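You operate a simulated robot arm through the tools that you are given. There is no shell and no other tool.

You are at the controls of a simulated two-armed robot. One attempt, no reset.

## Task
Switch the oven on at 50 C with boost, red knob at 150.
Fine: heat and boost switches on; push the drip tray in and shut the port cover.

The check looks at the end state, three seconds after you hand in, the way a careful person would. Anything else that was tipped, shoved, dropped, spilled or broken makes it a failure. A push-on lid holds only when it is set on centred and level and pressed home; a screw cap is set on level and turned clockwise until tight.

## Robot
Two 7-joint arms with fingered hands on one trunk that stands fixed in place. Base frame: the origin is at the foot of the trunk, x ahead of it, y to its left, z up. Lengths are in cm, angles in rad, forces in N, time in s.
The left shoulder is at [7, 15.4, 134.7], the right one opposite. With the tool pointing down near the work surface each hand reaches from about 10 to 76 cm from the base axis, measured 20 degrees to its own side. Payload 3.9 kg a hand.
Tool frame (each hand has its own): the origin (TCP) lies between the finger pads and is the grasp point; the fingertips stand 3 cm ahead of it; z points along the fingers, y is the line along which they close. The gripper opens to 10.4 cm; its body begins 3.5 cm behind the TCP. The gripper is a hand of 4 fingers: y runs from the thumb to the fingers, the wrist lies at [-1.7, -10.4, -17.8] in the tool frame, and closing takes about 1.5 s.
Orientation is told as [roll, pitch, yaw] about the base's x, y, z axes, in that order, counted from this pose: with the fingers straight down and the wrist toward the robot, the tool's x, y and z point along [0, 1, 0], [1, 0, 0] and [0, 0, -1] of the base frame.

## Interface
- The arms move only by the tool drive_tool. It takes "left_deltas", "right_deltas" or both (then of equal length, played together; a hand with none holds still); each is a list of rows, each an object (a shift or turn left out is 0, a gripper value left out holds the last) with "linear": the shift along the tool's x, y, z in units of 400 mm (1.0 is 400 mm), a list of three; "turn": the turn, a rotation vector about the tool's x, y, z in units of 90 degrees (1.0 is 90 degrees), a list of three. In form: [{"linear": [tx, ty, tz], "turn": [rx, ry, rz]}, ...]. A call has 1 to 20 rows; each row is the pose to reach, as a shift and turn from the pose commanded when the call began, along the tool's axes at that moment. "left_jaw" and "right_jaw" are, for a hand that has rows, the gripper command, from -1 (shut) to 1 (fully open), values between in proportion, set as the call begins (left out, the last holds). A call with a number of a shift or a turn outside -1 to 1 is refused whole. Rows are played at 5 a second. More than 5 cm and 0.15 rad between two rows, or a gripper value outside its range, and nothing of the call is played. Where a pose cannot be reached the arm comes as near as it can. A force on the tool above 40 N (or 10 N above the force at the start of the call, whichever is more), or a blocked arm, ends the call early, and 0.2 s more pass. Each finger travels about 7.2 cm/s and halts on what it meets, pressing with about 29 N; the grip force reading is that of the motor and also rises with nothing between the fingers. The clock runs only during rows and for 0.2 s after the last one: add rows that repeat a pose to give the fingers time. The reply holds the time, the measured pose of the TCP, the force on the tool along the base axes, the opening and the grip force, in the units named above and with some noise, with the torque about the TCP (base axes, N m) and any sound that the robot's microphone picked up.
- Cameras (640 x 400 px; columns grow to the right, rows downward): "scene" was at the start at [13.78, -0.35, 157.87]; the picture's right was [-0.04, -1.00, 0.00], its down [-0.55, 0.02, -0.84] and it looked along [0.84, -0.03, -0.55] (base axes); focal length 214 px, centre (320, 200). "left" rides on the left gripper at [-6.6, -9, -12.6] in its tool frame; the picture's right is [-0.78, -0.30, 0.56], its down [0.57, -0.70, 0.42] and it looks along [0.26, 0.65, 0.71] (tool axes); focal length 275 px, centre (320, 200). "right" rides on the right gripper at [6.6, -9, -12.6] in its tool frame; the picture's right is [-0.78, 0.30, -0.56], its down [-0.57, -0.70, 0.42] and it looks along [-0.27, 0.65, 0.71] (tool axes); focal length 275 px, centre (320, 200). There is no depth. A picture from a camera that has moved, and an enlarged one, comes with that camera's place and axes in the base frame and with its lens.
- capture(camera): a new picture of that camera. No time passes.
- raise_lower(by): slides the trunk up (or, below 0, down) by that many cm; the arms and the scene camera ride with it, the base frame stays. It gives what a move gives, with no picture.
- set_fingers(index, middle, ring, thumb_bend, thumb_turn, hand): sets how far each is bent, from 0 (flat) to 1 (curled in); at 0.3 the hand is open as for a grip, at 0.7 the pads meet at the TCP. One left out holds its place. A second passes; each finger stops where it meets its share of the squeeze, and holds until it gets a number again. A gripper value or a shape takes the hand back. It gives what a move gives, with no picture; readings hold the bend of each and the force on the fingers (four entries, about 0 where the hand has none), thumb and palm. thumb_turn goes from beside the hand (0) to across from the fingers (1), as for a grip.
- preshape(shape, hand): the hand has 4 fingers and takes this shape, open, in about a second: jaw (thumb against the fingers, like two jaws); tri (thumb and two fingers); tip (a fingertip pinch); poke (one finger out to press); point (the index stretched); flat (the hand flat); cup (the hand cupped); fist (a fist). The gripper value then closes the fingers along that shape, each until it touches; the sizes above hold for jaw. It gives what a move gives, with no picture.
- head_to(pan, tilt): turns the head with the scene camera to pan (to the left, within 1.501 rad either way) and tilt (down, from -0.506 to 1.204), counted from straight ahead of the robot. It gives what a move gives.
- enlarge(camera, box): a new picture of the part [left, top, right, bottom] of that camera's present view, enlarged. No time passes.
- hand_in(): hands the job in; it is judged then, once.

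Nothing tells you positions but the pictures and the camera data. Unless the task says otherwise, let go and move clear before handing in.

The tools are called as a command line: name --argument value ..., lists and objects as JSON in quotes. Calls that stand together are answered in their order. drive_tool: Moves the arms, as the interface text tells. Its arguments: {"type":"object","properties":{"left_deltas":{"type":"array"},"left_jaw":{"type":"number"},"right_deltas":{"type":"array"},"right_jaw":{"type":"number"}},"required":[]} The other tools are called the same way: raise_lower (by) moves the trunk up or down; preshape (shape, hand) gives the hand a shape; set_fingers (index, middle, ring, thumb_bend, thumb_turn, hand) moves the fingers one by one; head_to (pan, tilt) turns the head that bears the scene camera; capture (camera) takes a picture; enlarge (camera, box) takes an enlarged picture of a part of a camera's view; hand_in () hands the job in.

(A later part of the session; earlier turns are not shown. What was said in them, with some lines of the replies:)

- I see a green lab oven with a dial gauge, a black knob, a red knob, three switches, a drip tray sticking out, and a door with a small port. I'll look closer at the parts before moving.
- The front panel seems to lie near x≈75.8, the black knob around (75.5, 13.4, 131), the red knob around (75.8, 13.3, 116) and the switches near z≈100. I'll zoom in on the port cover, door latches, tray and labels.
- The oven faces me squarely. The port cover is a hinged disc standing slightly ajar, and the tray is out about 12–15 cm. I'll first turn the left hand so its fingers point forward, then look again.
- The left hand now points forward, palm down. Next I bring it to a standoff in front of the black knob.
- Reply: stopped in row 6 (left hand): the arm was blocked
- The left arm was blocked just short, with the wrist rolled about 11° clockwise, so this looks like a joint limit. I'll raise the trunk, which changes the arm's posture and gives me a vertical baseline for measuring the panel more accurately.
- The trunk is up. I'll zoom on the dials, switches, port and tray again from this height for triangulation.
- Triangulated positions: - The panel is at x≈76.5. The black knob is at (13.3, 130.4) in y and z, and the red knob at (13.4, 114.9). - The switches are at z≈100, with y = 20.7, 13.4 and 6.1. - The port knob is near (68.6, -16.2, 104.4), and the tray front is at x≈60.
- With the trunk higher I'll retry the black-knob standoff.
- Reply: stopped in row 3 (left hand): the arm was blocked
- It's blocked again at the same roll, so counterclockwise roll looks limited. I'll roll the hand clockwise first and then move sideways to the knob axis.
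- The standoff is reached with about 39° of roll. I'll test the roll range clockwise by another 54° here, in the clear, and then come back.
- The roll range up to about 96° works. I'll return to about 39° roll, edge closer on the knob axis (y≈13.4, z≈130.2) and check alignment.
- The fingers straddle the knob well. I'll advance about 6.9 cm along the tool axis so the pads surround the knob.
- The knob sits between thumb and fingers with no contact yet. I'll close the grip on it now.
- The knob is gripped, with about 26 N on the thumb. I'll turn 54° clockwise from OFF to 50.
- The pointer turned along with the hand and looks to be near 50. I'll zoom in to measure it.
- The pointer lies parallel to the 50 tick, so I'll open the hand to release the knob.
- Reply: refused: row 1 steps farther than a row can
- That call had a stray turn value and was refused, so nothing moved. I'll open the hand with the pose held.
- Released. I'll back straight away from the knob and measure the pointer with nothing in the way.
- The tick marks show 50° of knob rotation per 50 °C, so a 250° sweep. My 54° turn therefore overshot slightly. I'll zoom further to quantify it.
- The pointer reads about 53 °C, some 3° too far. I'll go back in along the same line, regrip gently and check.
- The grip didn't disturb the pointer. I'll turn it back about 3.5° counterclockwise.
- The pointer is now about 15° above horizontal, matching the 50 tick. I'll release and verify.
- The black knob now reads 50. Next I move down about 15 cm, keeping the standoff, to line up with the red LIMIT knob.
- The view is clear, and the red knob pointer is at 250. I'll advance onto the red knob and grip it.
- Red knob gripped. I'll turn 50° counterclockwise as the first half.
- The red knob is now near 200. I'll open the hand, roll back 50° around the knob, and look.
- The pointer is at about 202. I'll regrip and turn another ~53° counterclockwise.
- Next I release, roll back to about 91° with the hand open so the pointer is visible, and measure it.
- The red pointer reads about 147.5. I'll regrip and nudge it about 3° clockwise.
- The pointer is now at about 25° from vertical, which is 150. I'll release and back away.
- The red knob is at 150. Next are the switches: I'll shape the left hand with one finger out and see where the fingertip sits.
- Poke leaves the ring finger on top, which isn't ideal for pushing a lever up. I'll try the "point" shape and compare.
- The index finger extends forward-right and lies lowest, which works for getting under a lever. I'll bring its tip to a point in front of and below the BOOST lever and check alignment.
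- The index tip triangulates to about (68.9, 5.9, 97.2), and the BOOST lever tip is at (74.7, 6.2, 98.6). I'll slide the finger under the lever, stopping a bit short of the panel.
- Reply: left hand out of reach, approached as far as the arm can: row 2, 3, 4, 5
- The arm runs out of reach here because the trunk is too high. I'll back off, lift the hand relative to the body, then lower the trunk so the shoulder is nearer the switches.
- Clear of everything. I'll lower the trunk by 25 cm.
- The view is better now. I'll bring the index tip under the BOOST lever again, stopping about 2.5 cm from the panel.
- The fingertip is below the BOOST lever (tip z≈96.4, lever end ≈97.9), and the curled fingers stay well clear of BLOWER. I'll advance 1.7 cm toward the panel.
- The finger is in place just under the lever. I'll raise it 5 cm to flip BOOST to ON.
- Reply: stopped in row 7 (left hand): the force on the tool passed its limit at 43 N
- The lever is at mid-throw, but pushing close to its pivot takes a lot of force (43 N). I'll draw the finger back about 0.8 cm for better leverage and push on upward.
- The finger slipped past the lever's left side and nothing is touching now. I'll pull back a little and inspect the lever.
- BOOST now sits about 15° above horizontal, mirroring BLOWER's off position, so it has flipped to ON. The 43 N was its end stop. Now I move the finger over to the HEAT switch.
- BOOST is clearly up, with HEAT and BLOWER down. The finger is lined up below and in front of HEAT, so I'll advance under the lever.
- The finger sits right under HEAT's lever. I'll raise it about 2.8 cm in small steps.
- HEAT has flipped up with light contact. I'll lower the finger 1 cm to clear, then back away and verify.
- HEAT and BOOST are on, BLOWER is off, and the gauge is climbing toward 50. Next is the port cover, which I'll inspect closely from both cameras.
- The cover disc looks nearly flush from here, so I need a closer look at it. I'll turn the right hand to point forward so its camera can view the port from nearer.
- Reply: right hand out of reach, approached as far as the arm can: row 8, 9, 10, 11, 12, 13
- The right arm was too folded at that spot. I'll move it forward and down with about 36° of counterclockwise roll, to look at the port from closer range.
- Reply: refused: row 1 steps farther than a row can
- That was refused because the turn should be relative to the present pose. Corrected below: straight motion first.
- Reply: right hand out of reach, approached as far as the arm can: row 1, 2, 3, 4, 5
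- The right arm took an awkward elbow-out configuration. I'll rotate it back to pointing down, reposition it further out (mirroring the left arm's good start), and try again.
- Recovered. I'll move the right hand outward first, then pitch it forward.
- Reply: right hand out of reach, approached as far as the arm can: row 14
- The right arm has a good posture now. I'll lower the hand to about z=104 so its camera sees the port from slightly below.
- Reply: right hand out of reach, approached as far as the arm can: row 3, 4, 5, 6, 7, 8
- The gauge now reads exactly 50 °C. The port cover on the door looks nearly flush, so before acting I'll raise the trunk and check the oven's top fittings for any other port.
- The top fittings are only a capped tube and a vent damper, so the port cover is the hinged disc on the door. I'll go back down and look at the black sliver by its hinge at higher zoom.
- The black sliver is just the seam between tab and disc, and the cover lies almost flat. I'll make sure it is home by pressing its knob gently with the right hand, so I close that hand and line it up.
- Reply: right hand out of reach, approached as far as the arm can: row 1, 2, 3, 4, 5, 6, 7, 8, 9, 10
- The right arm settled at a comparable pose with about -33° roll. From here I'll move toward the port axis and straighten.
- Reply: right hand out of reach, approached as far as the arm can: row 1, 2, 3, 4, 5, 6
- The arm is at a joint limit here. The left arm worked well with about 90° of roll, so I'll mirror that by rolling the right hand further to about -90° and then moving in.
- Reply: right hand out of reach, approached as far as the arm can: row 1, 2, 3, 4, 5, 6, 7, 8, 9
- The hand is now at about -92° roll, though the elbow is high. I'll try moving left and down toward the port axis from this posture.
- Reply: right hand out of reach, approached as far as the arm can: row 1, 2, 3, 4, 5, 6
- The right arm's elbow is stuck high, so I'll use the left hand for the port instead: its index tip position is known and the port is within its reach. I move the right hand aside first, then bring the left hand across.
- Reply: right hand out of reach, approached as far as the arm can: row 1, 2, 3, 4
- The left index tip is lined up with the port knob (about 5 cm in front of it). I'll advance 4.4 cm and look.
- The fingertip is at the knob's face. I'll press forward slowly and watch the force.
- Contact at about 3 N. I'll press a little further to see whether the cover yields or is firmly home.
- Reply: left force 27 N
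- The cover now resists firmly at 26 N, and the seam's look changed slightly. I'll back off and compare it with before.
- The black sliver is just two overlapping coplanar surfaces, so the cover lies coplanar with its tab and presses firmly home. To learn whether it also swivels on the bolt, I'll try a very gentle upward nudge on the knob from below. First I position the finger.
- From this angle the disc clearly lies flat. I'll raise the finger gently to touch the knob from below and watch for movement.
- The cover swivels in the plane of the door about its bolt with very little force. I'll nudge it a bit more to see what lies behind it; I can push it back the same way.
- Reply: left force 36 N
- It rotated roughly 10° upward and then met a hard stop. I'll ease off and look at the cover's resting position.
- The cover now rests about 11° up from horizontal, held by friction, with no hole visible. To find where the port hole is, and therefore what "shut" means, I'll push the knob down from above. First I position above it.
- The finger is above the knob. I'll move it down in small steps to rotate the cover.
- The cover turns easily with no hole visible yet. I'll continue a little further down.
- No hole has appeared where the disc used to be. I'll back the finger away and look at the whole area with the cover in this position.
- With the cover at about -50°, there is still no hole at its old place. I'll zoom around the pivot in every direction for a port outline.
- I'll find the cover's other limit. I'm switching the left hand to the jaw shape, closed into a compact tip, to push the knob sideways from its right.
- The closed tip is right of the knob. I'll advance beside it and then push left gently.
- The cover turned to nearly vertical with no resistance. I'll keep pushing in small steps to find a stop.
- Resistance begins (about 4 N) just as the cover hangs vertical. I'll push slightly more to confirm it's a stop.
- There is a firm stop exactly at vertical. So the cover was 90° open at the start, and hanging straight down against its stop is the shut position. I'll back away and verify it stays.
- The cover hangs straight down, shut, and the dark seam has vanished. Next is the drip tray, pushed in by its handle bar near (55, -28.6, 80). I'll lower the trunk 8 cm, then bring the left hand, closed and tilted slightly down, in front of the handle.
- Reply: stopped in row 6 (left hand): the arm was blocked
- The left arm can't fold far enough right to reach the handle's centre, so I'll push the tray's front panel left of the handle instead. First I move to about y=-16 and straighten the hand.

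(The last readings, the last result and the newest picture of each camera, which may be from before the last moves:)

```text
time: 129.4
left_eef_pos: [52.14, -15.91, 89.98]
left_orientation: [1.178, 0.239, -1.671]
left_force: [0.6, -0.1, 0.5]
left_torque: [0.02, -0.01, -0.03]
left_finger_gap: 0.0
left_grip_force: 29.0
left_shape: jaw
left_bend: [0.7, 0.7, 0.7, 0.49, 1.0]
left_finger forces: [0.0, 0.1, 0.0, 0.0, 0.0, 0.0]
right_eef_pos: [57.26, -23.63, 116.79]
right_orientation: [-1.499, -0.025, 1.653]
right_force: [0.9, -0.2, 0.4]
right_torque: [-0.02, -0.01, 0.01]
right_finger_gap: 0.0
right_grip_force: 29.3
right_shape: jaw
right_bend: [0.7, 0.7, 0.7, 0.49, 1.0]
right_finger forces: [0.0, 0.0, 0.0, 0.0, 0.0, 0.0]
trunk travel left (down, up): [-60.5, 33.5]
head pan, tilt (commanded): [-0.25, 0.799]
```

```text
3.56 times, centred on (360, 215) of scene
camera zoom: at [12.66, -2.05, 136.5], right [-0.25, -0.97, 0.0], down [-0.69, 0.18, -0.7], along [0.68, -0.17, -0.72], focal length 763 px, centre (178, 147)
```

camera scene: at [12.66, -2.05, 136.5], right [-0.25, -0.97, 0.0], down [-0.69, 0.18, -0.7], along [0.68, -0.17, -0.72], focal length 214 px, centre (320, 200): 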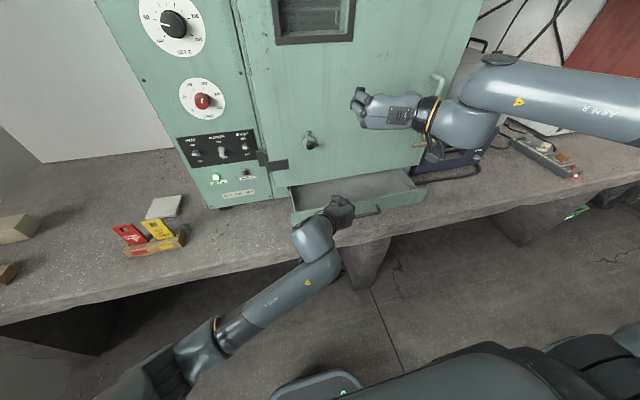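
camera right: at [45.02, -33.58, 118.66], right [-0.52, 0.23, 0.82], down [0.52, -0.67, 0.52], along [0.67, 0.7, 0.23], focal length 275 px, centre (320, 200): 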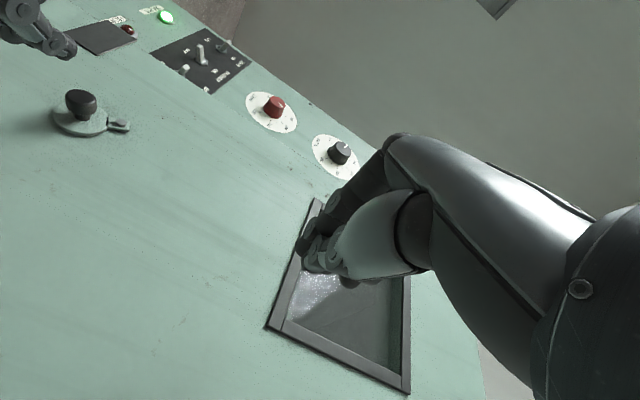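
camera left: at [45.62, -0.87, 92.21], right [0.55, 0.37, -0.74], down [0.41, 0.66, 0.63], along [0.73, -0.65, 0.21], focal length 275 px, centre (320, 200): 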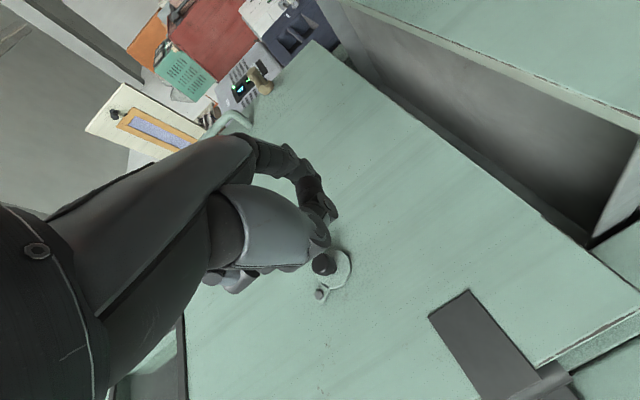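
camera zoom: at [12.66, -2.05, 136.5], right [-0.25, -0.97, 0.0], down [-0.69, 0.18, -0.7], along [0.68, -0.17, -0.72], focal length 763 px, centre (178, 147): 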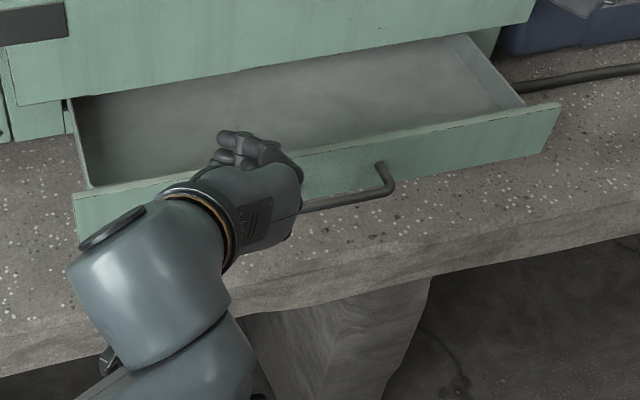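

Next I lower the hand in front of the tray panel (tip z≈80).

drive_tool --left_deltas '[{"linear": [-0.065, 0.017, 0.027]}, {"linear": [-0.13, 0.0345, 0.054]}, {"linear": [-0.195, 0.0517, 0.0807]}, {"linear": [-0.195, 0.0517, 0.0807]}]'

capture --camera "scene"

enlarge --camera "scene" --box '[270, 160, 450, 270]'

capture --camera "left"

```text
time: 130.4
left_eef_pos: [51.98, -15.95, 81.41]
left_orientation: [1.178, 0.239, -1.67]
left_force: [0.9, 0.2, 0.5]
left_torque: [0.02, 0.0, 0.01]
left_finger_gap: 0.0
left_grip_force: 29.0
left_shape: jaw
left_bend: [0.7, 0.7, 0.7, 0.49, 1.0]
left_finger forces: [0.0, 0.0, 0.1, 0.0, 0.0, 0.0]
right_eef_pos: [57.26, -23.6, 116.7]
right_orientation: [-1.499, -0.026, 1.654]
right_force: [0.9, 0.2, -1.3]
right_torque: [-0.01, 0.0, 0.02]
right_finger_gap: 0.02
right_grip_force: 28.7
right_shape: jaw
right_bend: [0.7, 0.7, 0.7, 0.49, 1.0]
right_finger forces: [0.1, 0.1, 0.0, 0.0, 0.0, 0.1]
trunk travel left (down, up): [-60.5, 33.5]
head pan, tilt (commanded): [-0.25, 0.799]
```

```text
taken
camera scene: at [12.69, -2.0, 136.5], right [-0.25, -0.97, 0.0], down [-0.69, 0.18, -0.7], along [0.68, -0.17, -0.72], focal length 214 px, centre (320, 200)
```

scene: 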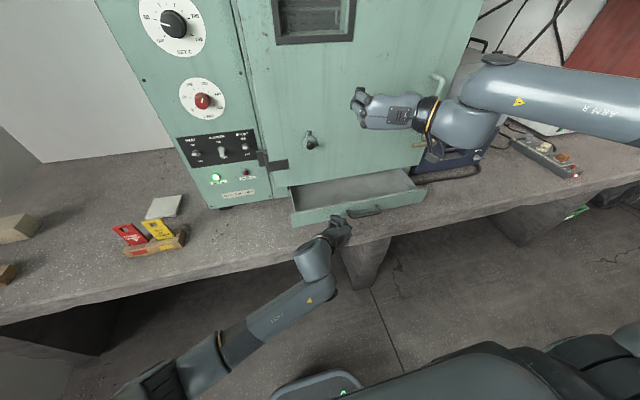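

```text
3.56 times, centred on (360, 215) of scene
camera zoom: at [12.69, -2.0, 136.5], right [-0.25, -0.97, 0.0], down [-0.69, 0.18, -0.7], along [0.68, -0.17, -0.72], focal length 763 px, centre (178, 147)
```

zoom: 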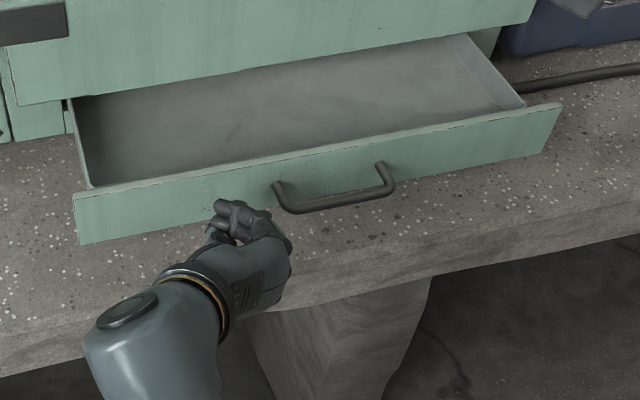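

```text
taken
camera left: at [38.8, -5.47, 82.33], right [0.27, 0.48, -0.83], down [0.67, 0.53, 0.52], along [0.7, -0.7, -0.18], focal length 275 px, centre (320, 200)
```

left: 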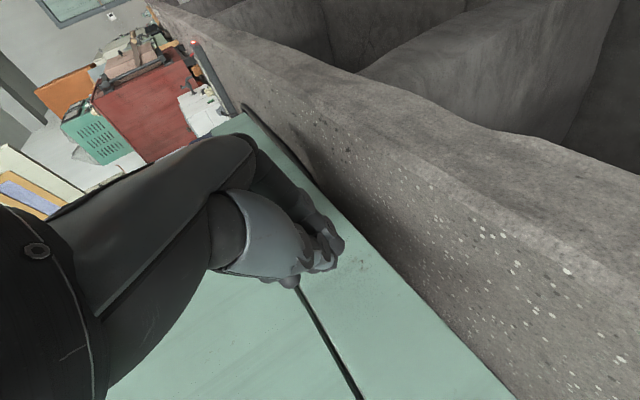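

The hand is in front of the panel, clear of the handle and table. I'll push straight forward, slowly.

drive_tool --left_deltas '[{"linear": [0.0179, -0.0048, 0.0464]}, {"linear": [0.0358, -0.0097, 0.0928]}, {"linear": [0.0448, -0.0121, 0.116]}, {"linear": [0.0537, -0.0145, 0.1392]}, {"linear": [0.0627, -0.017, 0.1624]}, {"linear": [0.0716, -0.0194, 0.1856]}, {"linear": [0.0716, -0.0194, 0.1856]}]'

enlarge --camera "scene" --box '[270, 140, 450, 250]'

```text
time: 132.0
left_eef_pos: [59.98, -15.97, 81.32]
left_orientation: [1.178, 0.239, -1.67]
left_force: [0.3, 0.3, 0.0]
left_torque: [-0.03, -0.01, 0.05]
left_finger_gap: 0.01
left_grip_force: 28.8
left_shape: jaw
left_bend: [0.7, 0.7, 0.7, 0.49, 1.0]
left_finger forces: [0.1, 0.0, 0.0, 0.2, 0.0, 0.1]
right_eef_pos: [57.29, -23.54, 116.62]
right_orientation: [-1.499, -0.027, 1.654]
right_force: [0.3, 0.7, 0.2]
right_torque: [0.03, -0.02, 0.01]
right_finger_gap: 0.01
right_grip_force: 29.3
right_shape: jaw
right_bend: [0.7, 0.7, 0.7, 0.49, 1.0]
right_finger forces: [0.0, 0.0, 0.1, 0.1, 0.0, 0.0]
trunk travel left (down, up): [-60.5, 33.5]
head pan, tilt (commanded): [-0.25, 0.799]
```

```text
3.56 times, centred on (360, 195) of scene
camera zoom: at [12.68, -1.99, 136.5], right [-0.25, -0.97, 0.0], down [-0.69, 0.18, -0.7], along [0.68, -0.17, -0.72], focal length 763 px, centre (178, 218)
```

zoom: 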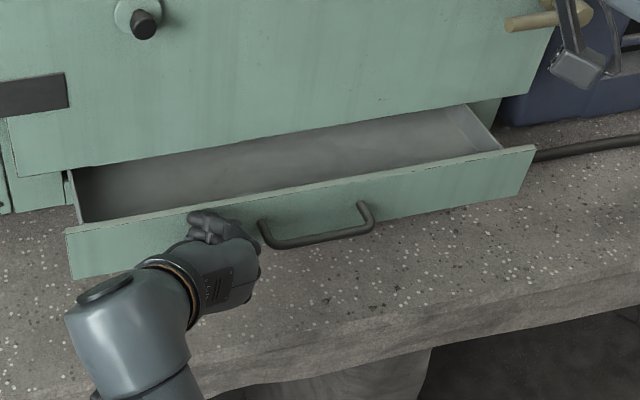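

The tray slides in easily. I'll keep pushing.

drive_tool --left_deltas '[{"linear": [0.009, -0.0024, 0.0232]}, {"linear": [0.0179, -0.0048, 0.0464]}, {"linear": [0.0269, -0.0073, 0.0696]}, {"linear": [0.0358, -0.0097, 0.0928]}, {"linear": [0.0448, -0.0121, 0.116]}, {"linear": [0.0537, -0.0145, 0.1392]}, {"linear": [0.0627, -0.017, 0.1624]}, {"linear": [0.0716, -0.0194, 0.1856]}, {"linear": [0.0716, -0.0194, 0.1856]}]'

enlarge --camera "scene" --box '[270, 120, 450, 230]'

capture --camera "left"

```text
time: 134.0
left_eef_pos: [67.92, -15.78, 81.34]
left_orientation: [1.178, 0.238, -1.672]
left_force: [-0.7, 1.1, -0.2]
left_torque: [0.01, 0.01, 0.01]
left_finger_gap: 0.01
left_grip_force: 28.9
left_shape: jaw
left_bend: [0.7, 0.7, 0.7, 0.49, 1.0]
left_finger forces: [0.0, 0.1, 0.1, 0.2, 0.0, 0.0]
right_eef_pos: [57.18, -23.57, 116.71]
right_orientation: [-1.498, -0.026, 1.654]
right_force: [0.0, 0.4, -0.2]
right_torque: [0.01, 0.0, -0.04]
right_finger_gap: 0.0
right_grip_force: 29.2
right_shape: jaw
right_bend: [0.7, 0.7, 0.7, 0.49, 1.0]
right_finger forces: [0.1, 0.0, 0.0, 0.0, 0.0, 0.0]
trunk travel left (down, up): [-60.5, 33.5]
head pan, tilt (commanded): [-0.25, 0.799]
```

```text
3.56 times, centred on (360, 175) of scene
camera zoom: at [12.68, -1.99, 136.5], right [-0.25, -0.97, 0.0], down [-0.69, 0.18, -0.7], along [0.68, -0.17, -0.72], focal length 763 px, centre (178, 289)
```

zoom: 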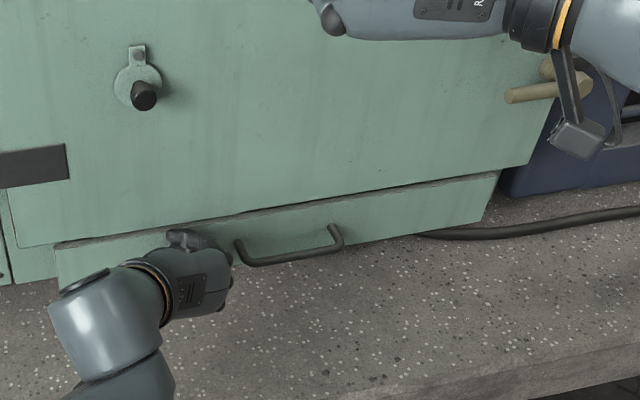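

```text
taken
camera left: at [54.81, -5.36, 82.27], right [0.27, 0.48, -0.83], down [0.67, 0.53, 0.52], along [0.7, -0.7, -0.18], focal length 275 px, centre (320, 200)
```

left: 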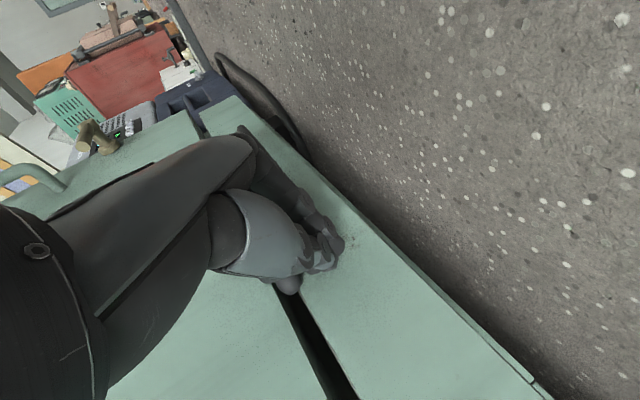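

The panel is about level with the door's front face. I'll push a little further and check for the end stop.

drive_tool --left_deltas '[{"linear": [0.0045, -0.0012, 0.0116]}, {"linear": [0.009, -0.0024, 0.0232]}, {"linear": [0.0135, -0.0036, 0.0348]}, {"linear": [0.0135, -0.0036, 0.0348]}]'

enlarge --camera "scene" --box '[270, 120, 450, 230]'

enlarge --camera "left" --box '[200, 80, 560, 400]'

```text
time: 135.0
left_eef_pos: [69.42, -16.04, 81.33]
left_orientation: [1.179, 0.24, -1.671]
left_force: [0.5, 0.0, 0.1]
left_torque: [0.02, 0.03, 0.01]
left_finger_gap: 0.01
left_grip_force: 29.3
left_shape: jaw
left_bend: [0.7, 0.7, 0.7, 0.49, 1.0]
left_finger forces: [0.1, 0.1, 0.1, 0.0, 0.1, 0.1]
right_eef_pos: [57.23, -23.52, 116.6]
right_orientation: [-1.499, -0.026, 1.655]
right_force: [0.2, 1.1, -0.4]
right_torque: [0.03, 0.01, 0.02]
right_finger_gap: 0.01
right_grip_force: 29.1
right_shape: jaw
right_bend: [0.7, 0.7, 0.7, 0.49, 1.0]
right_finger forces: [0.0, 0.0, 0.0, 0.0, 0.0, 0.1]
trunk travel left (down, up): [-60.5, 33.5]
head pan, tilt (commanded): [-0.25, 0.799]
```

```text
3.56 times, centred on (360, 175) of scene
camera zoom: at [12.68, -1.99, 136.5], right [-0.25, -0.97, 0.0], down [-0.69, 0.18, -0.7], along [0.68, -0.17, -0.72], focal length 763 px, centre (178, 289)
```

zoom: 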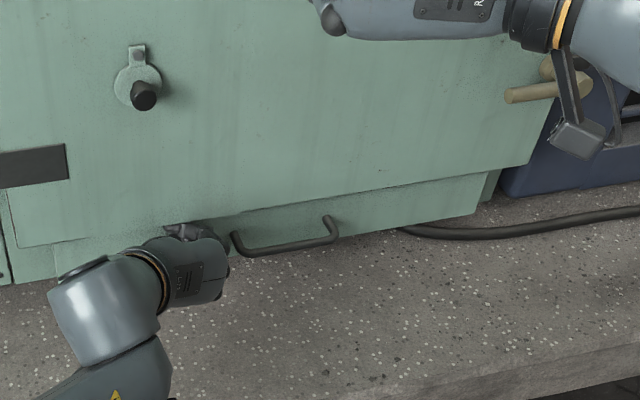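

```text
1.25 times, centred on (380, 240) of left
camera zoom: at [56.36, -5.53, 82.21], right [0.27, 0.48, -0.83], down [0.67, 0.53, 0.52], along [0.7, -0.7, -0.18], focal length 344 px, centre (245, 150)
```

zoom: 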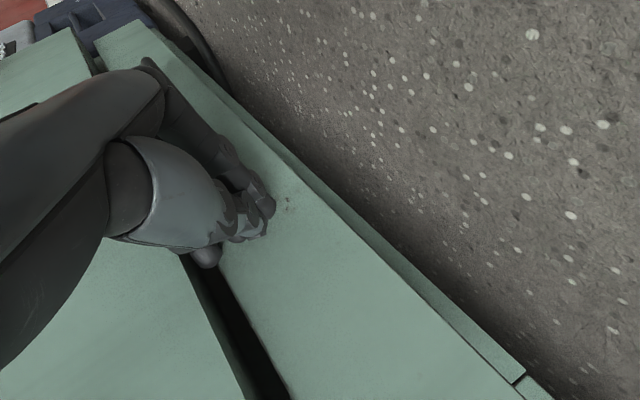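

drive_tool --left_deltas '[{"linear": [0.0045, -0.0012, 0.0116]}, {"linear": [0.009, -0.0024, 0.0232]}, {"linear": [0.0135, -0.0036, 0.0348]}, {"linear": [0.0135, -0.0036, 0.0348]}]'

enlarge --camera "scene" --box '[270, 120, 450, 230]'

enlarge --camera "left" --box '[200, 80, 560, 400]'

```text
time: 136.0
left_eef_pos: [70.82, -16.02, 81.29]
left_orientation: [1.179, 0.241, -1.668]
left_force: [-5.9, 1.5, -5.1]
left_torque: [0.13, -0.2, -0.12]
left_finger_gap: 0.01
left_grip_force: 29.1
left_shape: jaw
left_bend: [0.7, 0.7, 0.7, 0.49, 1.0]
left_finger forces: [0.0, 0.1, 6.0, 0.0, 0.0, 0.0]
right_eef_pos: [57.15, -23.47, 116.66]
right_orientation: [-1.496, -0.026, 1.656]
right_force: [0.0, 0.1, -0.2]
right_torque: [0.01, -0.01, 0.02]
right_finger_gap: 0.0
right_grip_force: 28.9
right_shape: jaw
right_bend: [0.7, 0.7, 0.7, 0.49, 1.0]
right_finger forces: [0.1, 0.0, 0.0, 0.1, 0.0, 0.0]
trunk travel left (down, up): [-60.5, 33.5]
head pan, tilt (commanded): [-0.25, 0.799]
```

```text
3.56 times, centred on (360, 175) of scene
camera zoom: at [12.66, -2.01, 136.5], right [-0.25, -0.97, 0.0], down [-0.69, 0.18, -0.7], along [0.68, -0.17, -0.72], focal length 763 px, centre (178, 289)
```

zoom: 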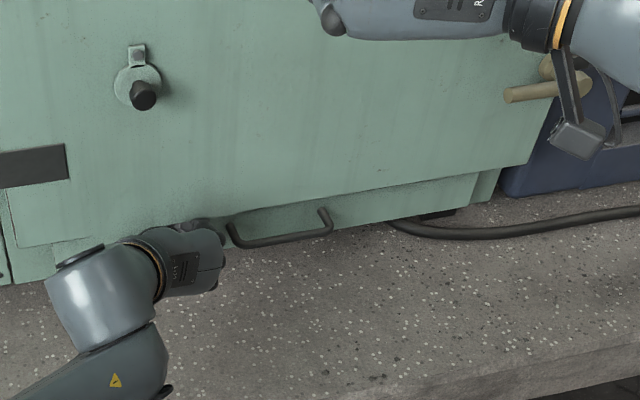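

```text
1.25 times, centred on (380, 240) of left
camera zoom: at [57.79, -5.54, 82.18], right [0.27, 0.49, -0.83], down [0.67, 0.53, 0.52], along [0.7, -0.7, -0.18], focal length 344 px, centre (245, 150)
```

zoom: 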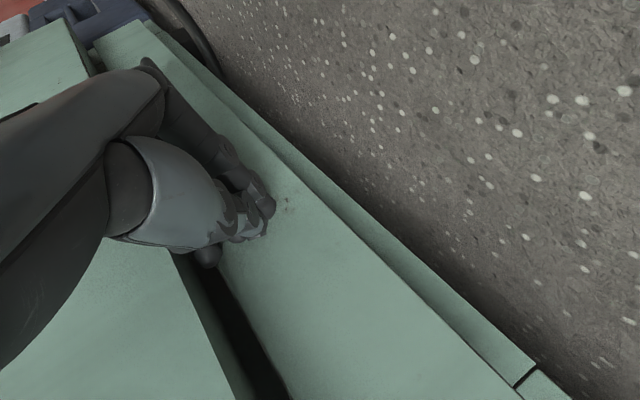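

The ring finger is now brushing the door's lower edge, so I'll stop pushing here, back off, and finish by pushing on the handle bar, which stays in front of the door.

drive_tool --left_deltas '[{"linear": [-0.0305, 0.0083, -0.079]}, {"linear": [-0.0609, 0.0165, -0.1578]}, {"linear": [-0.039, 0.101, -0.1576]}, {"linear": [-0.0159, 0.1856, -0.1574]}, {"linear": [0.0066, 0.2701, -0.1573]}, {"linear": [0.0066, 0.2701, -0.1573]}]'

capture --camera "scene"

enlarge --camera "scene" --box '[270, 120, 450, 230]'

```text
time: 137.4
left_eef_pos: [64.12, -26.52, 81.38]
left_orientation: [1.178, 0.239, -1.668]
left_force: [-0.1, 0.3, -0.4]
left_torque: [-0.02, 0.0, -0.02]
left_finger_gap: 0.03
left_grip_force: 28.8
left_shape: jaw
left_bend: [0.7, 0.7, 0.7, 0.49, 1.0]
left_finger forces: [0.1, 0.0, 0.0, 0.0, 0.0, 0.0]
right_eef_pos: [57.27, -23.54, 116.63]
right_orientation: [-1.5, -0.024, 1.654]
right_force: [0.3, 0.4, 0.1]
right_torque: [0.01, 0.0, 0.0]
right_finger_gap: 0.0
right_grip_force: 28.9
right_shape: jaw
right_bend: [0.7, 0.7, 0.7, 0.49, 1.0]
right_finger forces: [0.0, 0.0, 0.0, 0.1, 0.0, 0.1]
trunk travel left (down, up): [-60.5, 33.5]
head pan, tilt (commanded): [-0.25, 0.799]
```

```text
taken
camera scene: at [12.72, -1.91, 136.5], right [-0.25, -0.97, 0.0], down [-0.69, 0.18, -0.7], along [0.68, -0.17, -0.72], focal length 214 px, centre (320, 200)
```

scene: 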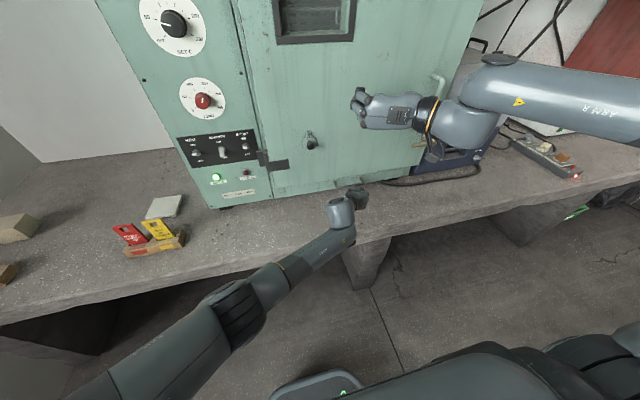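

```text
3.56 times, centred on (360, 175) of scene
camera zoom: at [12.72, -1.91, 136.5], right [-0.25, -0.97, 0.0], down [-0.69, 0.18, -0.7], along [0.68, -0.17, -0.72], focal length 763 px, centre (178, 289)
```

zoom: 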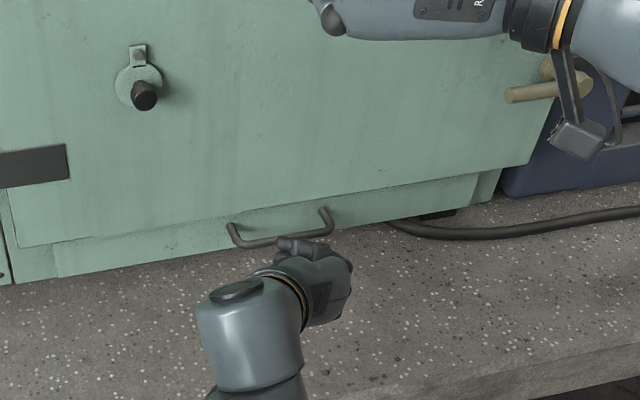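

The fingertips are right in front of the handle bar. I'll push forward until the stop.

drive_tool --left_deltas '[{"linear": [0.009, -0.0024, 0.0232]}, {"linear": [0.0179, -0.0048, 0.0464]}, {"linear": [0.0246, -0.0067, 0.0638]}, {"linear": [0.0313, -0.0085, 0.0812]}, {"linear": [0.0313, -0.0085, 0.0812]}]'

enlarge --camera "scene" --box '[270, 120, 450, 230]'

```text
time: 138.4
left_eef_pos: [69.62, -23.26, 81.21]
left_orientation: [1.181, 0.244, -1.613]
left_force: [-1.1, 1.0, -1.9]
left_torque: [0.0, 0.05, 0.02]
left_finger_gap: 0.0
left_grip_force: 29.2
left_shape: jaw
left_bend: [0.7, 0.7, 0.7, 0.49, 1.0]
left_finger forces: [0.1, 0.1, 0.0, 0.0, 0.0, 0.1]
left hand out of reach, approached as far as the arm can: row 4
right_eef_pos: [57.24, -23.54, 116.62]
right_orientation: [-1.5, -0.025, 1.655]
right_force: [-0.5, 0.4, -0.8]
right_torque: [0.01, -0.01, 0.01]
right_finger_gap: 0.01
right_grip_force: 28.6
right_shape: jaw
right_bend: [0.7, 0.7, 0.7, 0.49, 1.0]
right_finger forces: [0.0, 0.1, 0.0, 0.1, 0.1, 0.0]
trunk travel left (down, up): [-60.5, 33.5]
head pan, tilt (commanded): [-0.25, 0.799]
stopped in row 5 (left hand): the force on the tool passed its limit at 58 N (the readings are from after the stop); the commanded pose is now the measured one
```

```text
3.56 times, centred on (360, 175) of scene
camera zoom: at [12.66, -2.02, 136.51], right [-0.25, -0.97, 0.0], down [-0.69, 0.18, -0.7], along [0.68, -0.17, -0.72], focal length 763 px, centre (178, 289)
```

zoom: 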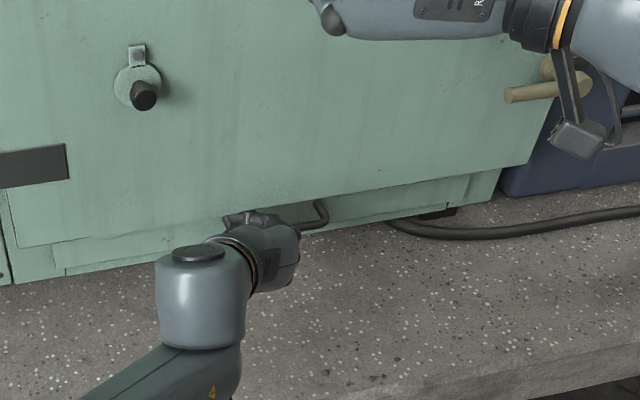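

The hand slid off toward the handle's left post and bumped to a halt. I'll back away and look at where the tray stands.

drive_tool --left_deltas '[{"linear": [-0.03, 0.008, -0.08]}, {"linear": [-0.06, 0.016, -0.16]}, {"linear": [-0.09, 0.024, -0.24]}, {"linear": [-0.09, 0.024, -0.24]}]'

enlarge --camera "scene" --box '[230, 120, 450, 240]'

enlarge --camera "scene" --box '[370, 150, 450, 200]'

enlarge --camera "scene" --box '[260, 170, 340, 220]'

capture --camera "left"

```text
time: 139.4
left_eef_pos: [58.7, -24.49, 81.51]
left_orientation: [1.18, 0.242, -1.622]
left_force: [-0.3, 0.9, -0.7]
left_torque: [-0.01, 0.01, -0.02]
left_finger_gap: 0.0
left_grip_force: 28.7
left_shape: jaw
left_bend: [0.7, 0.7, 0.7, 0.49, 1.0]
left_finger forces: [0.0, 0.1, 0.0, 0.0, 0.1, 0.0]
right_eef_pos: [57.21, -23.53, 116.7]
right_orientation: [-1.498, -0.026, 1.654]
right_force: [0.3, -0.2, 0.1]
right_torque: [0.06, -0.02, -0.02]
right_finger_gap: 0.0
right_grip_force: 28.5
right_shape: jaw
right_bend: [0.7, 0.7, 0.7, 0.49, 1.0]
right_finger forces: [0.0, 0.0, 0.0, 0.1, 0.0, 0.0]
trunk travel left (down, up): [-60.5, 33.5]
head pan, tilt (commanded): [-0.25, 0.799]
```

```text
2.91 times, centred on (340, 180) of scene
camera zoom: at [12.75, -2.0, 136.5], right [-0.25, -0.97, 0.0], down [-0.7, 0.18, -0.7], along [0.68, -0.17, -0.72], focal length 624 px, centre (262, 258)
```

zoom: 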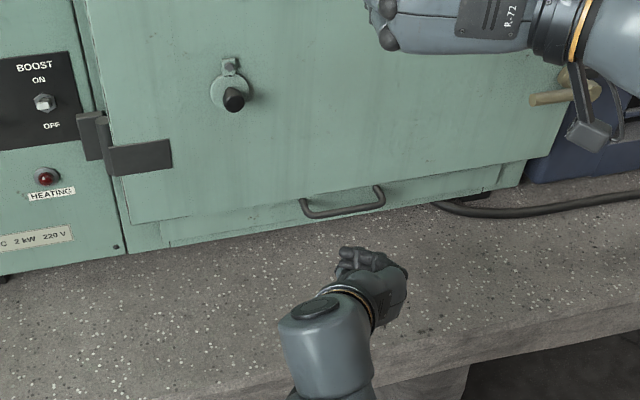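

```text
8.00 times, centred on (410, 175) of scene
camera zoom: at [12.75, -2.0, 136.5], right [-0.25, -0.97, 0.0], down [-0.7, 0.18, -0.7], along [0.68, -0.17, -0.72], focal length 1716 px, centre (-400, 400)
```

zoom: 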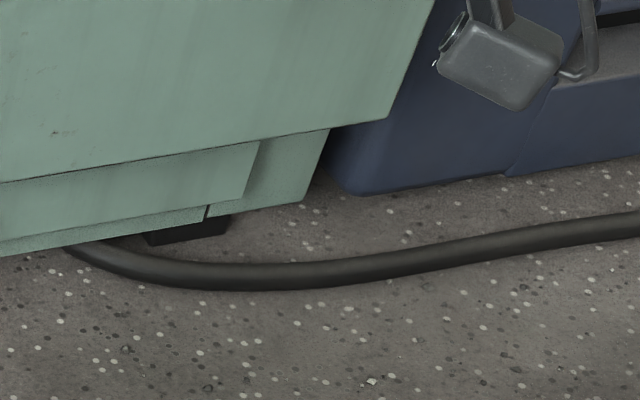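

```text
8.00 times, centred on (300, 195) of scene
camera zoom: at [12.75, -2.0, 136.5], right [-0.25, -0.97, 0.0], down [-0.7, 0.18, -0.7], along [0.68, -0.17, -0.72], focal length 1716 px, centre (480, 240)
```

zoom: 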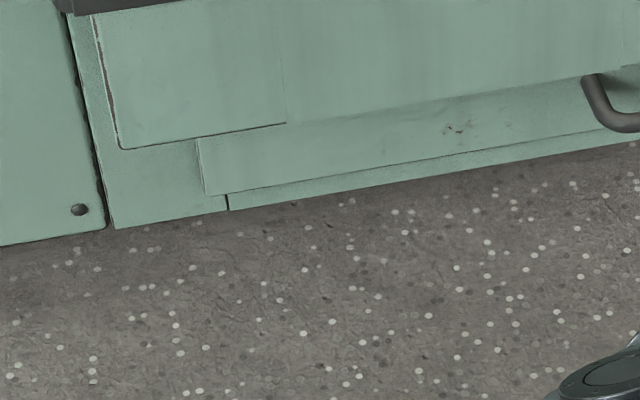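

```text
taken
camera left: at [45.1, -14.57, 82.36], right [0.24, 0.5, -0.83], down [0.64, 0.56, 0.52], along [0.73, -0.66, -0.18], focal length 275 px, centre (320, 200)
```

left: 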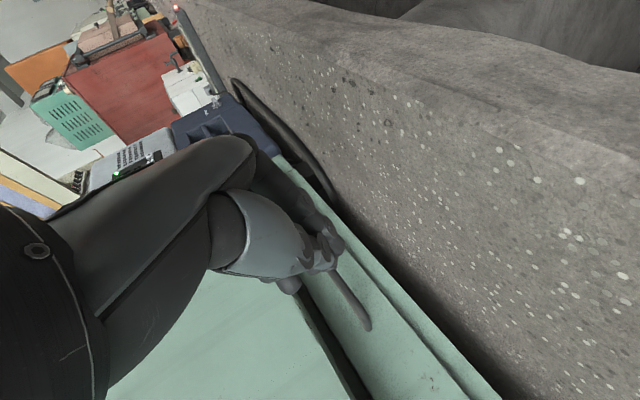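

enlarge --camera "scene" --box '[270, 180, 302, 200]'

enlarge --camera "scene" --box '[385, 165, 417, 185]'

enlarge --camera "left" --box '[260, 260, 500, 400]'

```text
16.00 times, centred on (286, 190) of scene
camera zoom: at [12.75, -2.0, 136.5], right [-0.25, -0.97, 0.0], down [-0.7, 0.18, -0.7], along [0.68, -0.17, -0.72], focal length 3432 px, centre (864, 360)
```

zoom: 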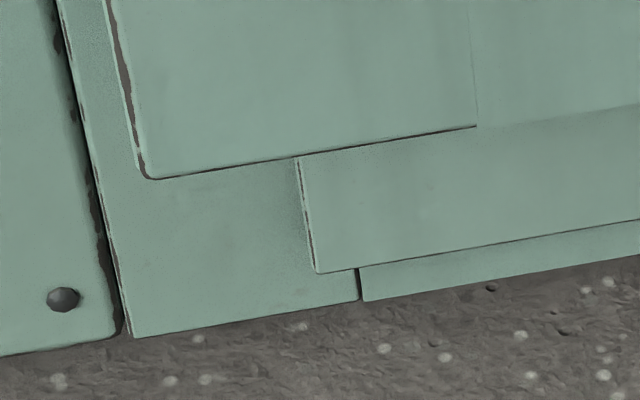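

```text
16.00 times, centred on (401, 175) of scene
camera zoom: at [12.75, -2.0, 136.5], right [-0.25, -0.97, 0.0], down [-0.7, 0.18, -0.7], along [0.68, -0.17, -0.72], focal length 3432 px, centre (-976, 600)
```

zoom: 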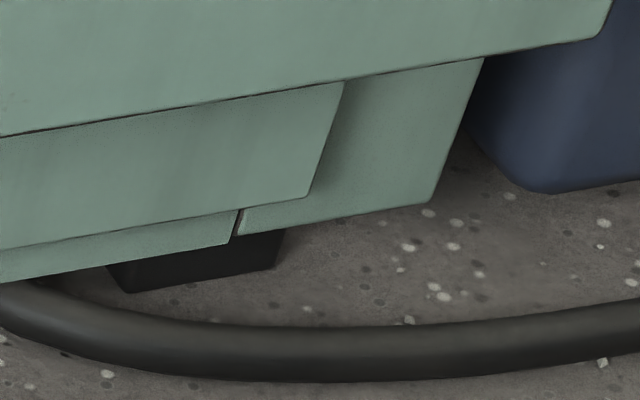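

```text
2.67 times, centred on (380, 330) of left
camera zoom: at [45.1, -14.57, 82.36], right [0.24, 0.5, -0.83], down [0.64, 0.56, 0.52], along [0.73, -0.66, -0.18], focal length 734 px, centre (160, -147)
```

zoom: 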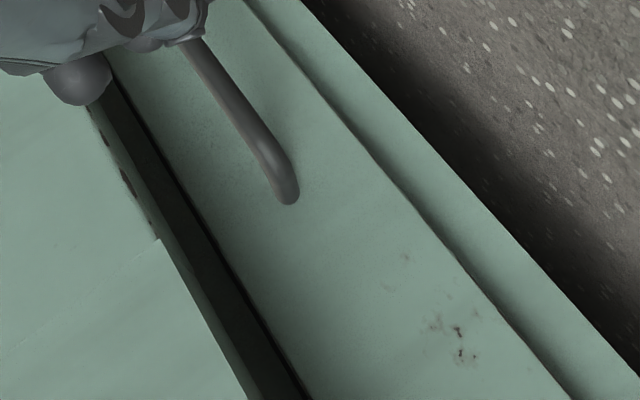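

The panel overlaps the frame and looks seated. I'll move the left hand to the left so its camera can see the panel's end and check for any gap.

drive_tool --left_deltas '[{"linear": [-0.005, -0.1, -0.006]}, {"linear": [-0.01, -0.21, -0.012]}, {"linear": [-0.016, -0.32, -0.018]}, {"linear": [-0.022, -0.43, -0.025]}, {"linear": [-0.028, -0.54, -0.032]}, {"linear": [-0.034, -0.65, -0.038]}, {"linear": [-0.0385, -0.7525, -0.044]}, {"linear": [-0.0385, -0.7525, -0.044]}]'

capture --camera "left"

capture --camera "scene"

```text
time: 141.2
left_eef_pos: [58.2, 5.28, 87.53]
left_orientation: [1.181, 0.242, -1.621]
left_force: [-0.5, 0.1, 0.4]
left_torque: [0.02, 0.0, 0.01]
left_finger_gap: 0.0
left_grip_force: 29.3
left_shape: jaw
left_bend: [0.7, 0.7, 0.7, 0.49, 1.0]
left_finger forces: [0.0, 0.0, 0.0, 0.1, 0.1, 0.1]
right_eef_pos: [57.33, -23.69, 116.57]
right_orientation: [-1.499, -0.028, 1.655]
right_force: [-0.5, 0.0, -0.8]
right_torque: [-0.01, 0.0, 0.02]
right_finger_gap: 0.0
right_grip_force: 28.8
right_shape: jaw
right_bend: [0.7, 0.7, 0.7, 0.49, 1.0]
right_finger forces: [0.1, 0.0, 0.0, 0.1, 0.1, 0.1]
trunk travel left (down, up): [-60.5, 33.5]
head pan, tilt (commanded): [-0.25, 0.799]
```

```text
taken
camera left: at [44.5, 15.09, 88.47], right [0.25, 0.5, -0.83], down [0.64, 0.56, 0.52], along [0.73, -0.66, -0.18], focal length 275 px, centre (320, 200)
```

left: 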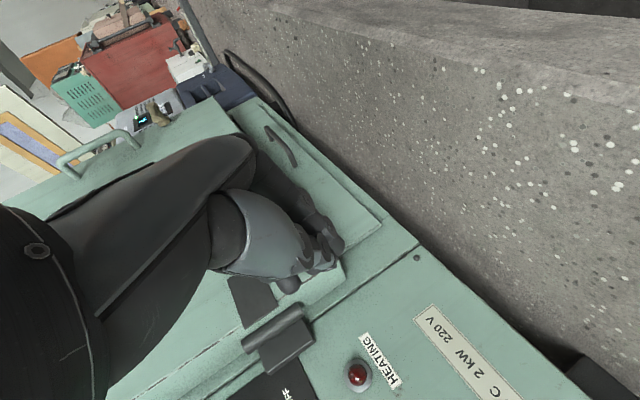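

```text
taken
camera scene: at [12.73, -2.09, 136.5], right [-0.25, -0.97, 0.0], down [-0.69, 0.18, -0.7], along [0.68, -0.17, -0.72], focal length 214 px, centre (320, 200)
```

scene: 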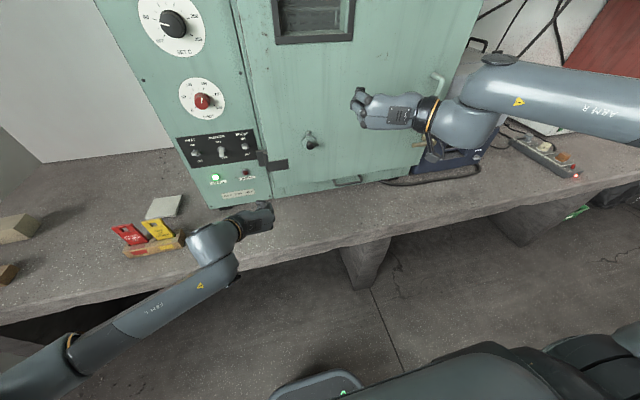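

enlarge --camera "left" --box '[320, 180, 430, 270]'

enlarge --camera "left" --box '[230, 90, 430, 270]'

enlarge --camera "scene" --box '[130, 0, 290, 220]'

```text
4.44 times, centred on (375, 225) of left
camera zoom: at [44.5, 15.09, 88.47], right [0.25, 0.5, -0.83], down [0.64, 0.56, 0.52], along [0.73, -0.66, -0.18], focal length 1224 px, centre (76, 89)
```

zoom: 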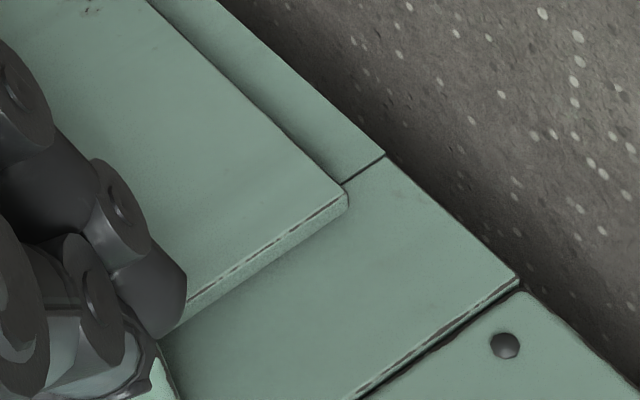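

```text
2.22 times, centred on (330, 180) of left
camera zoom: at [44.5, 15.09, 88.47], right [0.25, 0.5, -0.83], down [0.64, 0.56, 0.52], along [0.73, -0.66, -0.18], focal length 612 px, centre (298, 244)
```

zoom: 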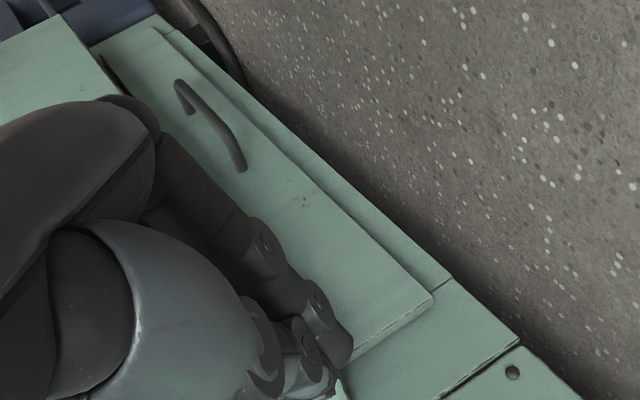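

```text
1.82 times, centred on (210, 110) of scene
camera zoom: at [12.73, -2.09, 136.5], right [-0.25, -0.97, 0.0], down [-0.69, 0.18, -0.7], along [0.68, -0.17, -0.72], focal length 390 px, centre (520, 364)
```

zoom: 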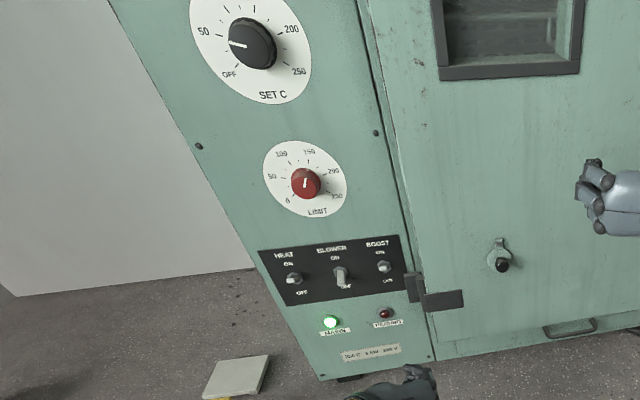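

The panel end shows its side face seated against the frame with no gap, so the tray is in. I'll retract the left hand clear to the upper left.

drive_tool --left_deltas '[{"linear": [0.045, -0.086, -0.054]}, {"linear": [0.09, -0.172, -0.107]}, {"linear": [0.135, -0.258, -0.161]}, {"linear": [0.18, -0.344, -0.215]}, {"linear": [0.22, -0.43, -0.268]}, {"linear": [0.265, -0.516, -0.322]}, {"linear": [0.31, -0.6025, -0.376]}, {"linear": [0.31, -0.6025, -0.376]}]'

raise_lower --by 16

head_to --pan -0.1 --tilt 0.55

capture --camera "scene"

```text
time: 143.0
left_eef_pos: [50.52, 25.03, 110.51]
left_orientation: [1.18, 0.24, -1.621]
left_force: [-0.2, 0.0, 1.6]
left_torque: [-0.01, 0.02, -0.02]
left_finger_gap: 0.02
left_grip_force: 28.5
left_shape: jaw
left_bend: [0.7, 0.7, 0.7, 0.49, 1.0]
left_finger forces: [0.1, 0.0, 0.1, 0.1, 0.1, 0.0]
left hand out of reach, approached as far as the arm can: row 6
right_eef_pos: [57.37, -23.64, 116.58]
right_orientation: [-1.499, -0.026, 1.654]
right_force: [0.5, 0.0, -0.3]
right_torque: [0.01, -0.01, 0.0]
right_finger_gap: 0.01
right_grip_force: 29.1
right_shape: jaw
right_bend: [0.7, 0.7, 0.7, 0.49, 1.0]
right_finger forces: [0.0, 0.0, 0.1, 0.1, 0.0, 0.1]
trunk travel left (down, up): [-60.5, 33.5]
head pan, tilt (commanded): [-0.25, 0.799]
```

```text
time: 144.9
left_eef_pos: [50.5, 25.19, 126.41]
left_orientation: [1.18, 0.24, -1.621]
left_force: [0.8, 0.1, -0.6]
left_torque: [0.01, 0.03, 0.02]
left_finger_gap: 0.01
left_grip_force: 29.4
left_shape: jaw
left_bend: [0.7, 0.7, 0.7, 0.49, 1.0]
left_finger forces: [0.0, 0.1, 0.1, 0.0, 0.0, 0.0]
right_eef_pos: [57.23, -23.61, 132.66]
right_orientation: [-1.498, -0.026, 1.654]
right_force: [0.6, -0.3, 0.4]
right_torque: [0.01, 0.0, 0.02]
right_finger_gap: 0.0
right_grip_force: 29.0
right_shape: jaw
right_bend: [0.7, 0.7, 0.7, 0.49, 1.0]
right_finger forces: [0.1, 0.0, 0.0, 0.0, 0.0, 0.0]
trunk travel left (down, up): [-76.5, 17.5]
head pan, tilt (commanded): [-0.25, 0.799]
```

```text
time: 145.6
left_eef_pos: [50.62, 25.1, 126.32]
left_orientation: [1.179, 0.241, -1.621]
left_force: [-0.6, -0.6, 0.0]
left_torque: [0.0, 0.01, 0.02]
left_finger_gap: 0.01
left_grip_force: 28.6
left_shape: jaw
left_bend: [0.7, 0.7, 0.7, 0.49, 1.0]
left_finger forces: [0.0, 0.0, 0.1, 0.1, 0.0, 0.1]
right_eef_pos: [57.16, -23.55, 132.64]
right_orientation: [-1.499, -0.025, 1.656]
right_force: [0.8, -0.9, -1.2]
right_torque: [-0.03, -0.05, 0.02]
right_finger_gap: 0.0
right_grip_force: 29.3
right_shape: jaw
right_bend: [0.7, 0.7, 0.7, 0.49, 1.0]
right_finger forces: [0.0, 0.1, 0.1, 0.1, 0.1, 0.0]
trunk travel left (down, up): [-76.5, 17.5]
head pan, tilt (commanded): [-0.099, 0.55]
```

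```text
taken
camera scene: at [13.81, -0.88, 154.63], right [-0.1, -0.99, 0.0], down [-0.52, 0.05, -0.85], along [0.85, -0.09, -0.52], focal length 214 px, centre (320, 200)
```

scene: 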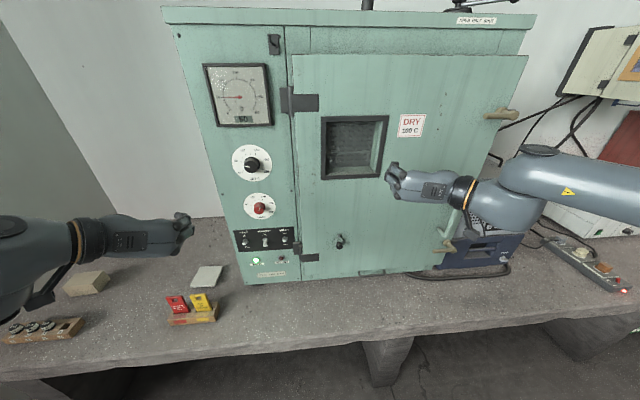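

Both hands are clear of the oven. I'll do a final close check of every setting.

enlarge --camera "scene" --box '[200, 60, 290, 130]'

enlarge --camera "scene" --box '[230, 145, 278, 180]'

enlarge --camera "scene" --box '[238, 190, 286, 222]'

enlarge --camera "scene" --box '[228, 222, 308, 280]'

enlarge --camera "scene" --box '[300, 220, 460, 300]'

```text
5.71 times, centred on (245, 95) of scene
camera zoom: at [13.81, -0.88, 154.63], right [-0.1, -0.99, 0.0], down [-0.52, 0.05, -0.85], along [0.85, -0.09, -0.52], focal length 1226 px, centre (749, 800)
```

zoom: 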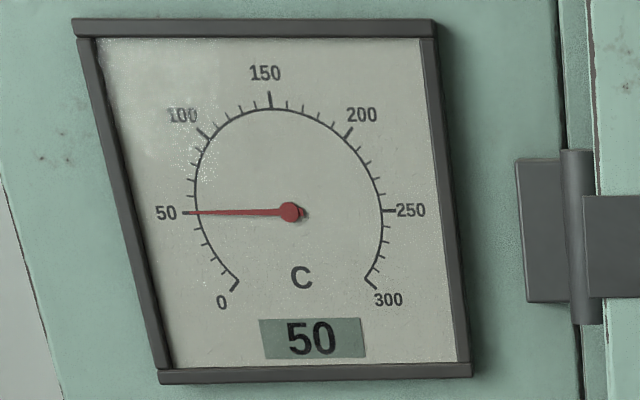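

```text
11.43 times, centred on (254, 162) of scene
camera zoom: at [13.81, -0.88, 154.63], right [-0.1, -0.99, 0.0], down [-0.52, 0.05, -0.85], along [0.85, -0.09, -0.52], focal length 2451 px, centre (1074, 629)
```

zoom: 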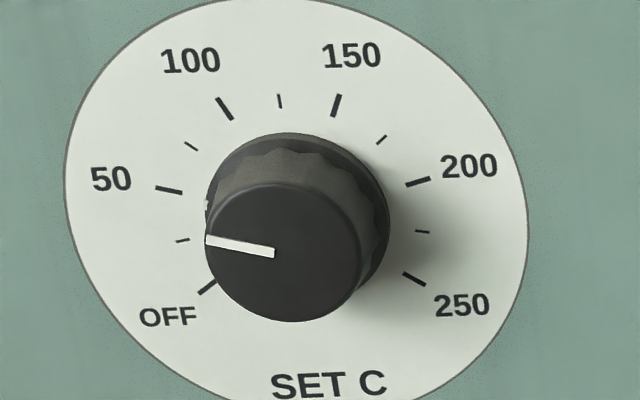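

```text
12.50 times, centred on (262, 206) of scene
camera zoom: at [13.81, -0.88, 154.63], right [-0.1, -0.99, 0.0], down [-0.52, 0.05, -0.85], along [0.85, -0.09, -0.52], focal length 2681 px, centre (1045, 125)
```

zoom: 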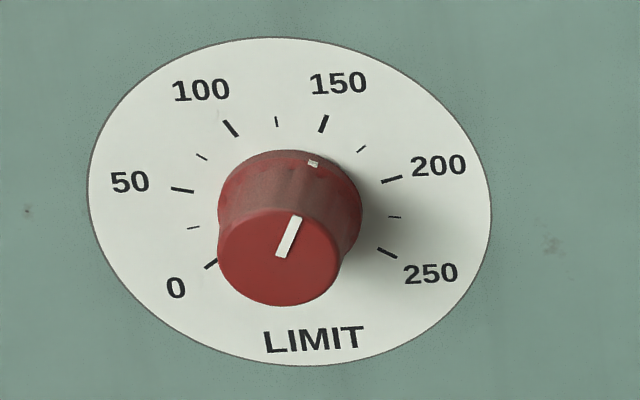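

```text
6.90 times, centred on (268, 251) of scene
camera zoom: at [13.81, -0.88, 154.63], right [-0.1, -0.99, 0.0], down [-0.52, 0.05, -0.85], along [0.85, -0.09, -0.52], focal length 1479 px, centre (679, -152)
```

zoom: 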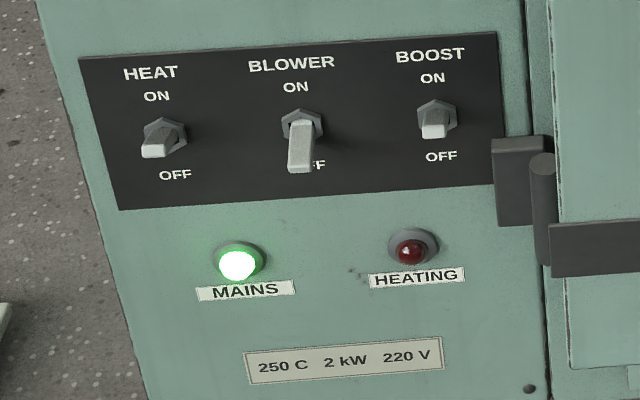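

```text
4.00 times, centred on (380, 260) of scene
camera zoom: at [13.81, -0.88, 154.63], right [-0.1, -0.99, 0.0], down [-0.52, 0.05, -0.85], along [0.85, -0.09, -0.52], focal length 858 px, centre (80, -40)
```

zoom: 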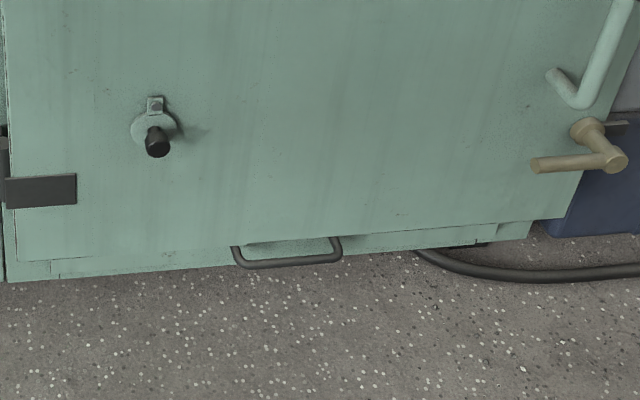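

I checked everything in close-up before handing in:

- **Temperature:** the gauge and display both read 50 °C, with the set knob at 50.
- **Limit:** the red knob is at 150.
- **Switches:** HEAT and BOOST are on, and BLOWER is still off.
- **Port cover:** it hangs straight down against its stop. There is no visible port hole, so I take this as shut because it started horizontal and this is the only firm stop in that direction.
- **Drip tray:** it is in, with its front panel seated against the frame.

Both hands are clear of the oven.

hand_in

```text
The job is handed in.
```

I've handed the job in: the oven is on and its display reads 50 °C. I don't have the check's result.

- **Temperature:** the set knob is at 50.
- **Limit:** the red knob is at 150.
- **Switches:** HEAT and BOOST are on, and BLOWER is still off.
- **Port cover:** it hangs straight down against its stop. I never saw a port hole behind it, so I took this as shut: it started out horizontal, and this is the one firm stop when it is swung down. This is the least certain item.
- **Drip tray:** it is pushed in, and I could see no gap between its front panel and the frame. On the last push my hand slid off the handle and the force peaked at 58 N, but I saw no damage afterwards.

Both hands were clear of the oven when I handed in.
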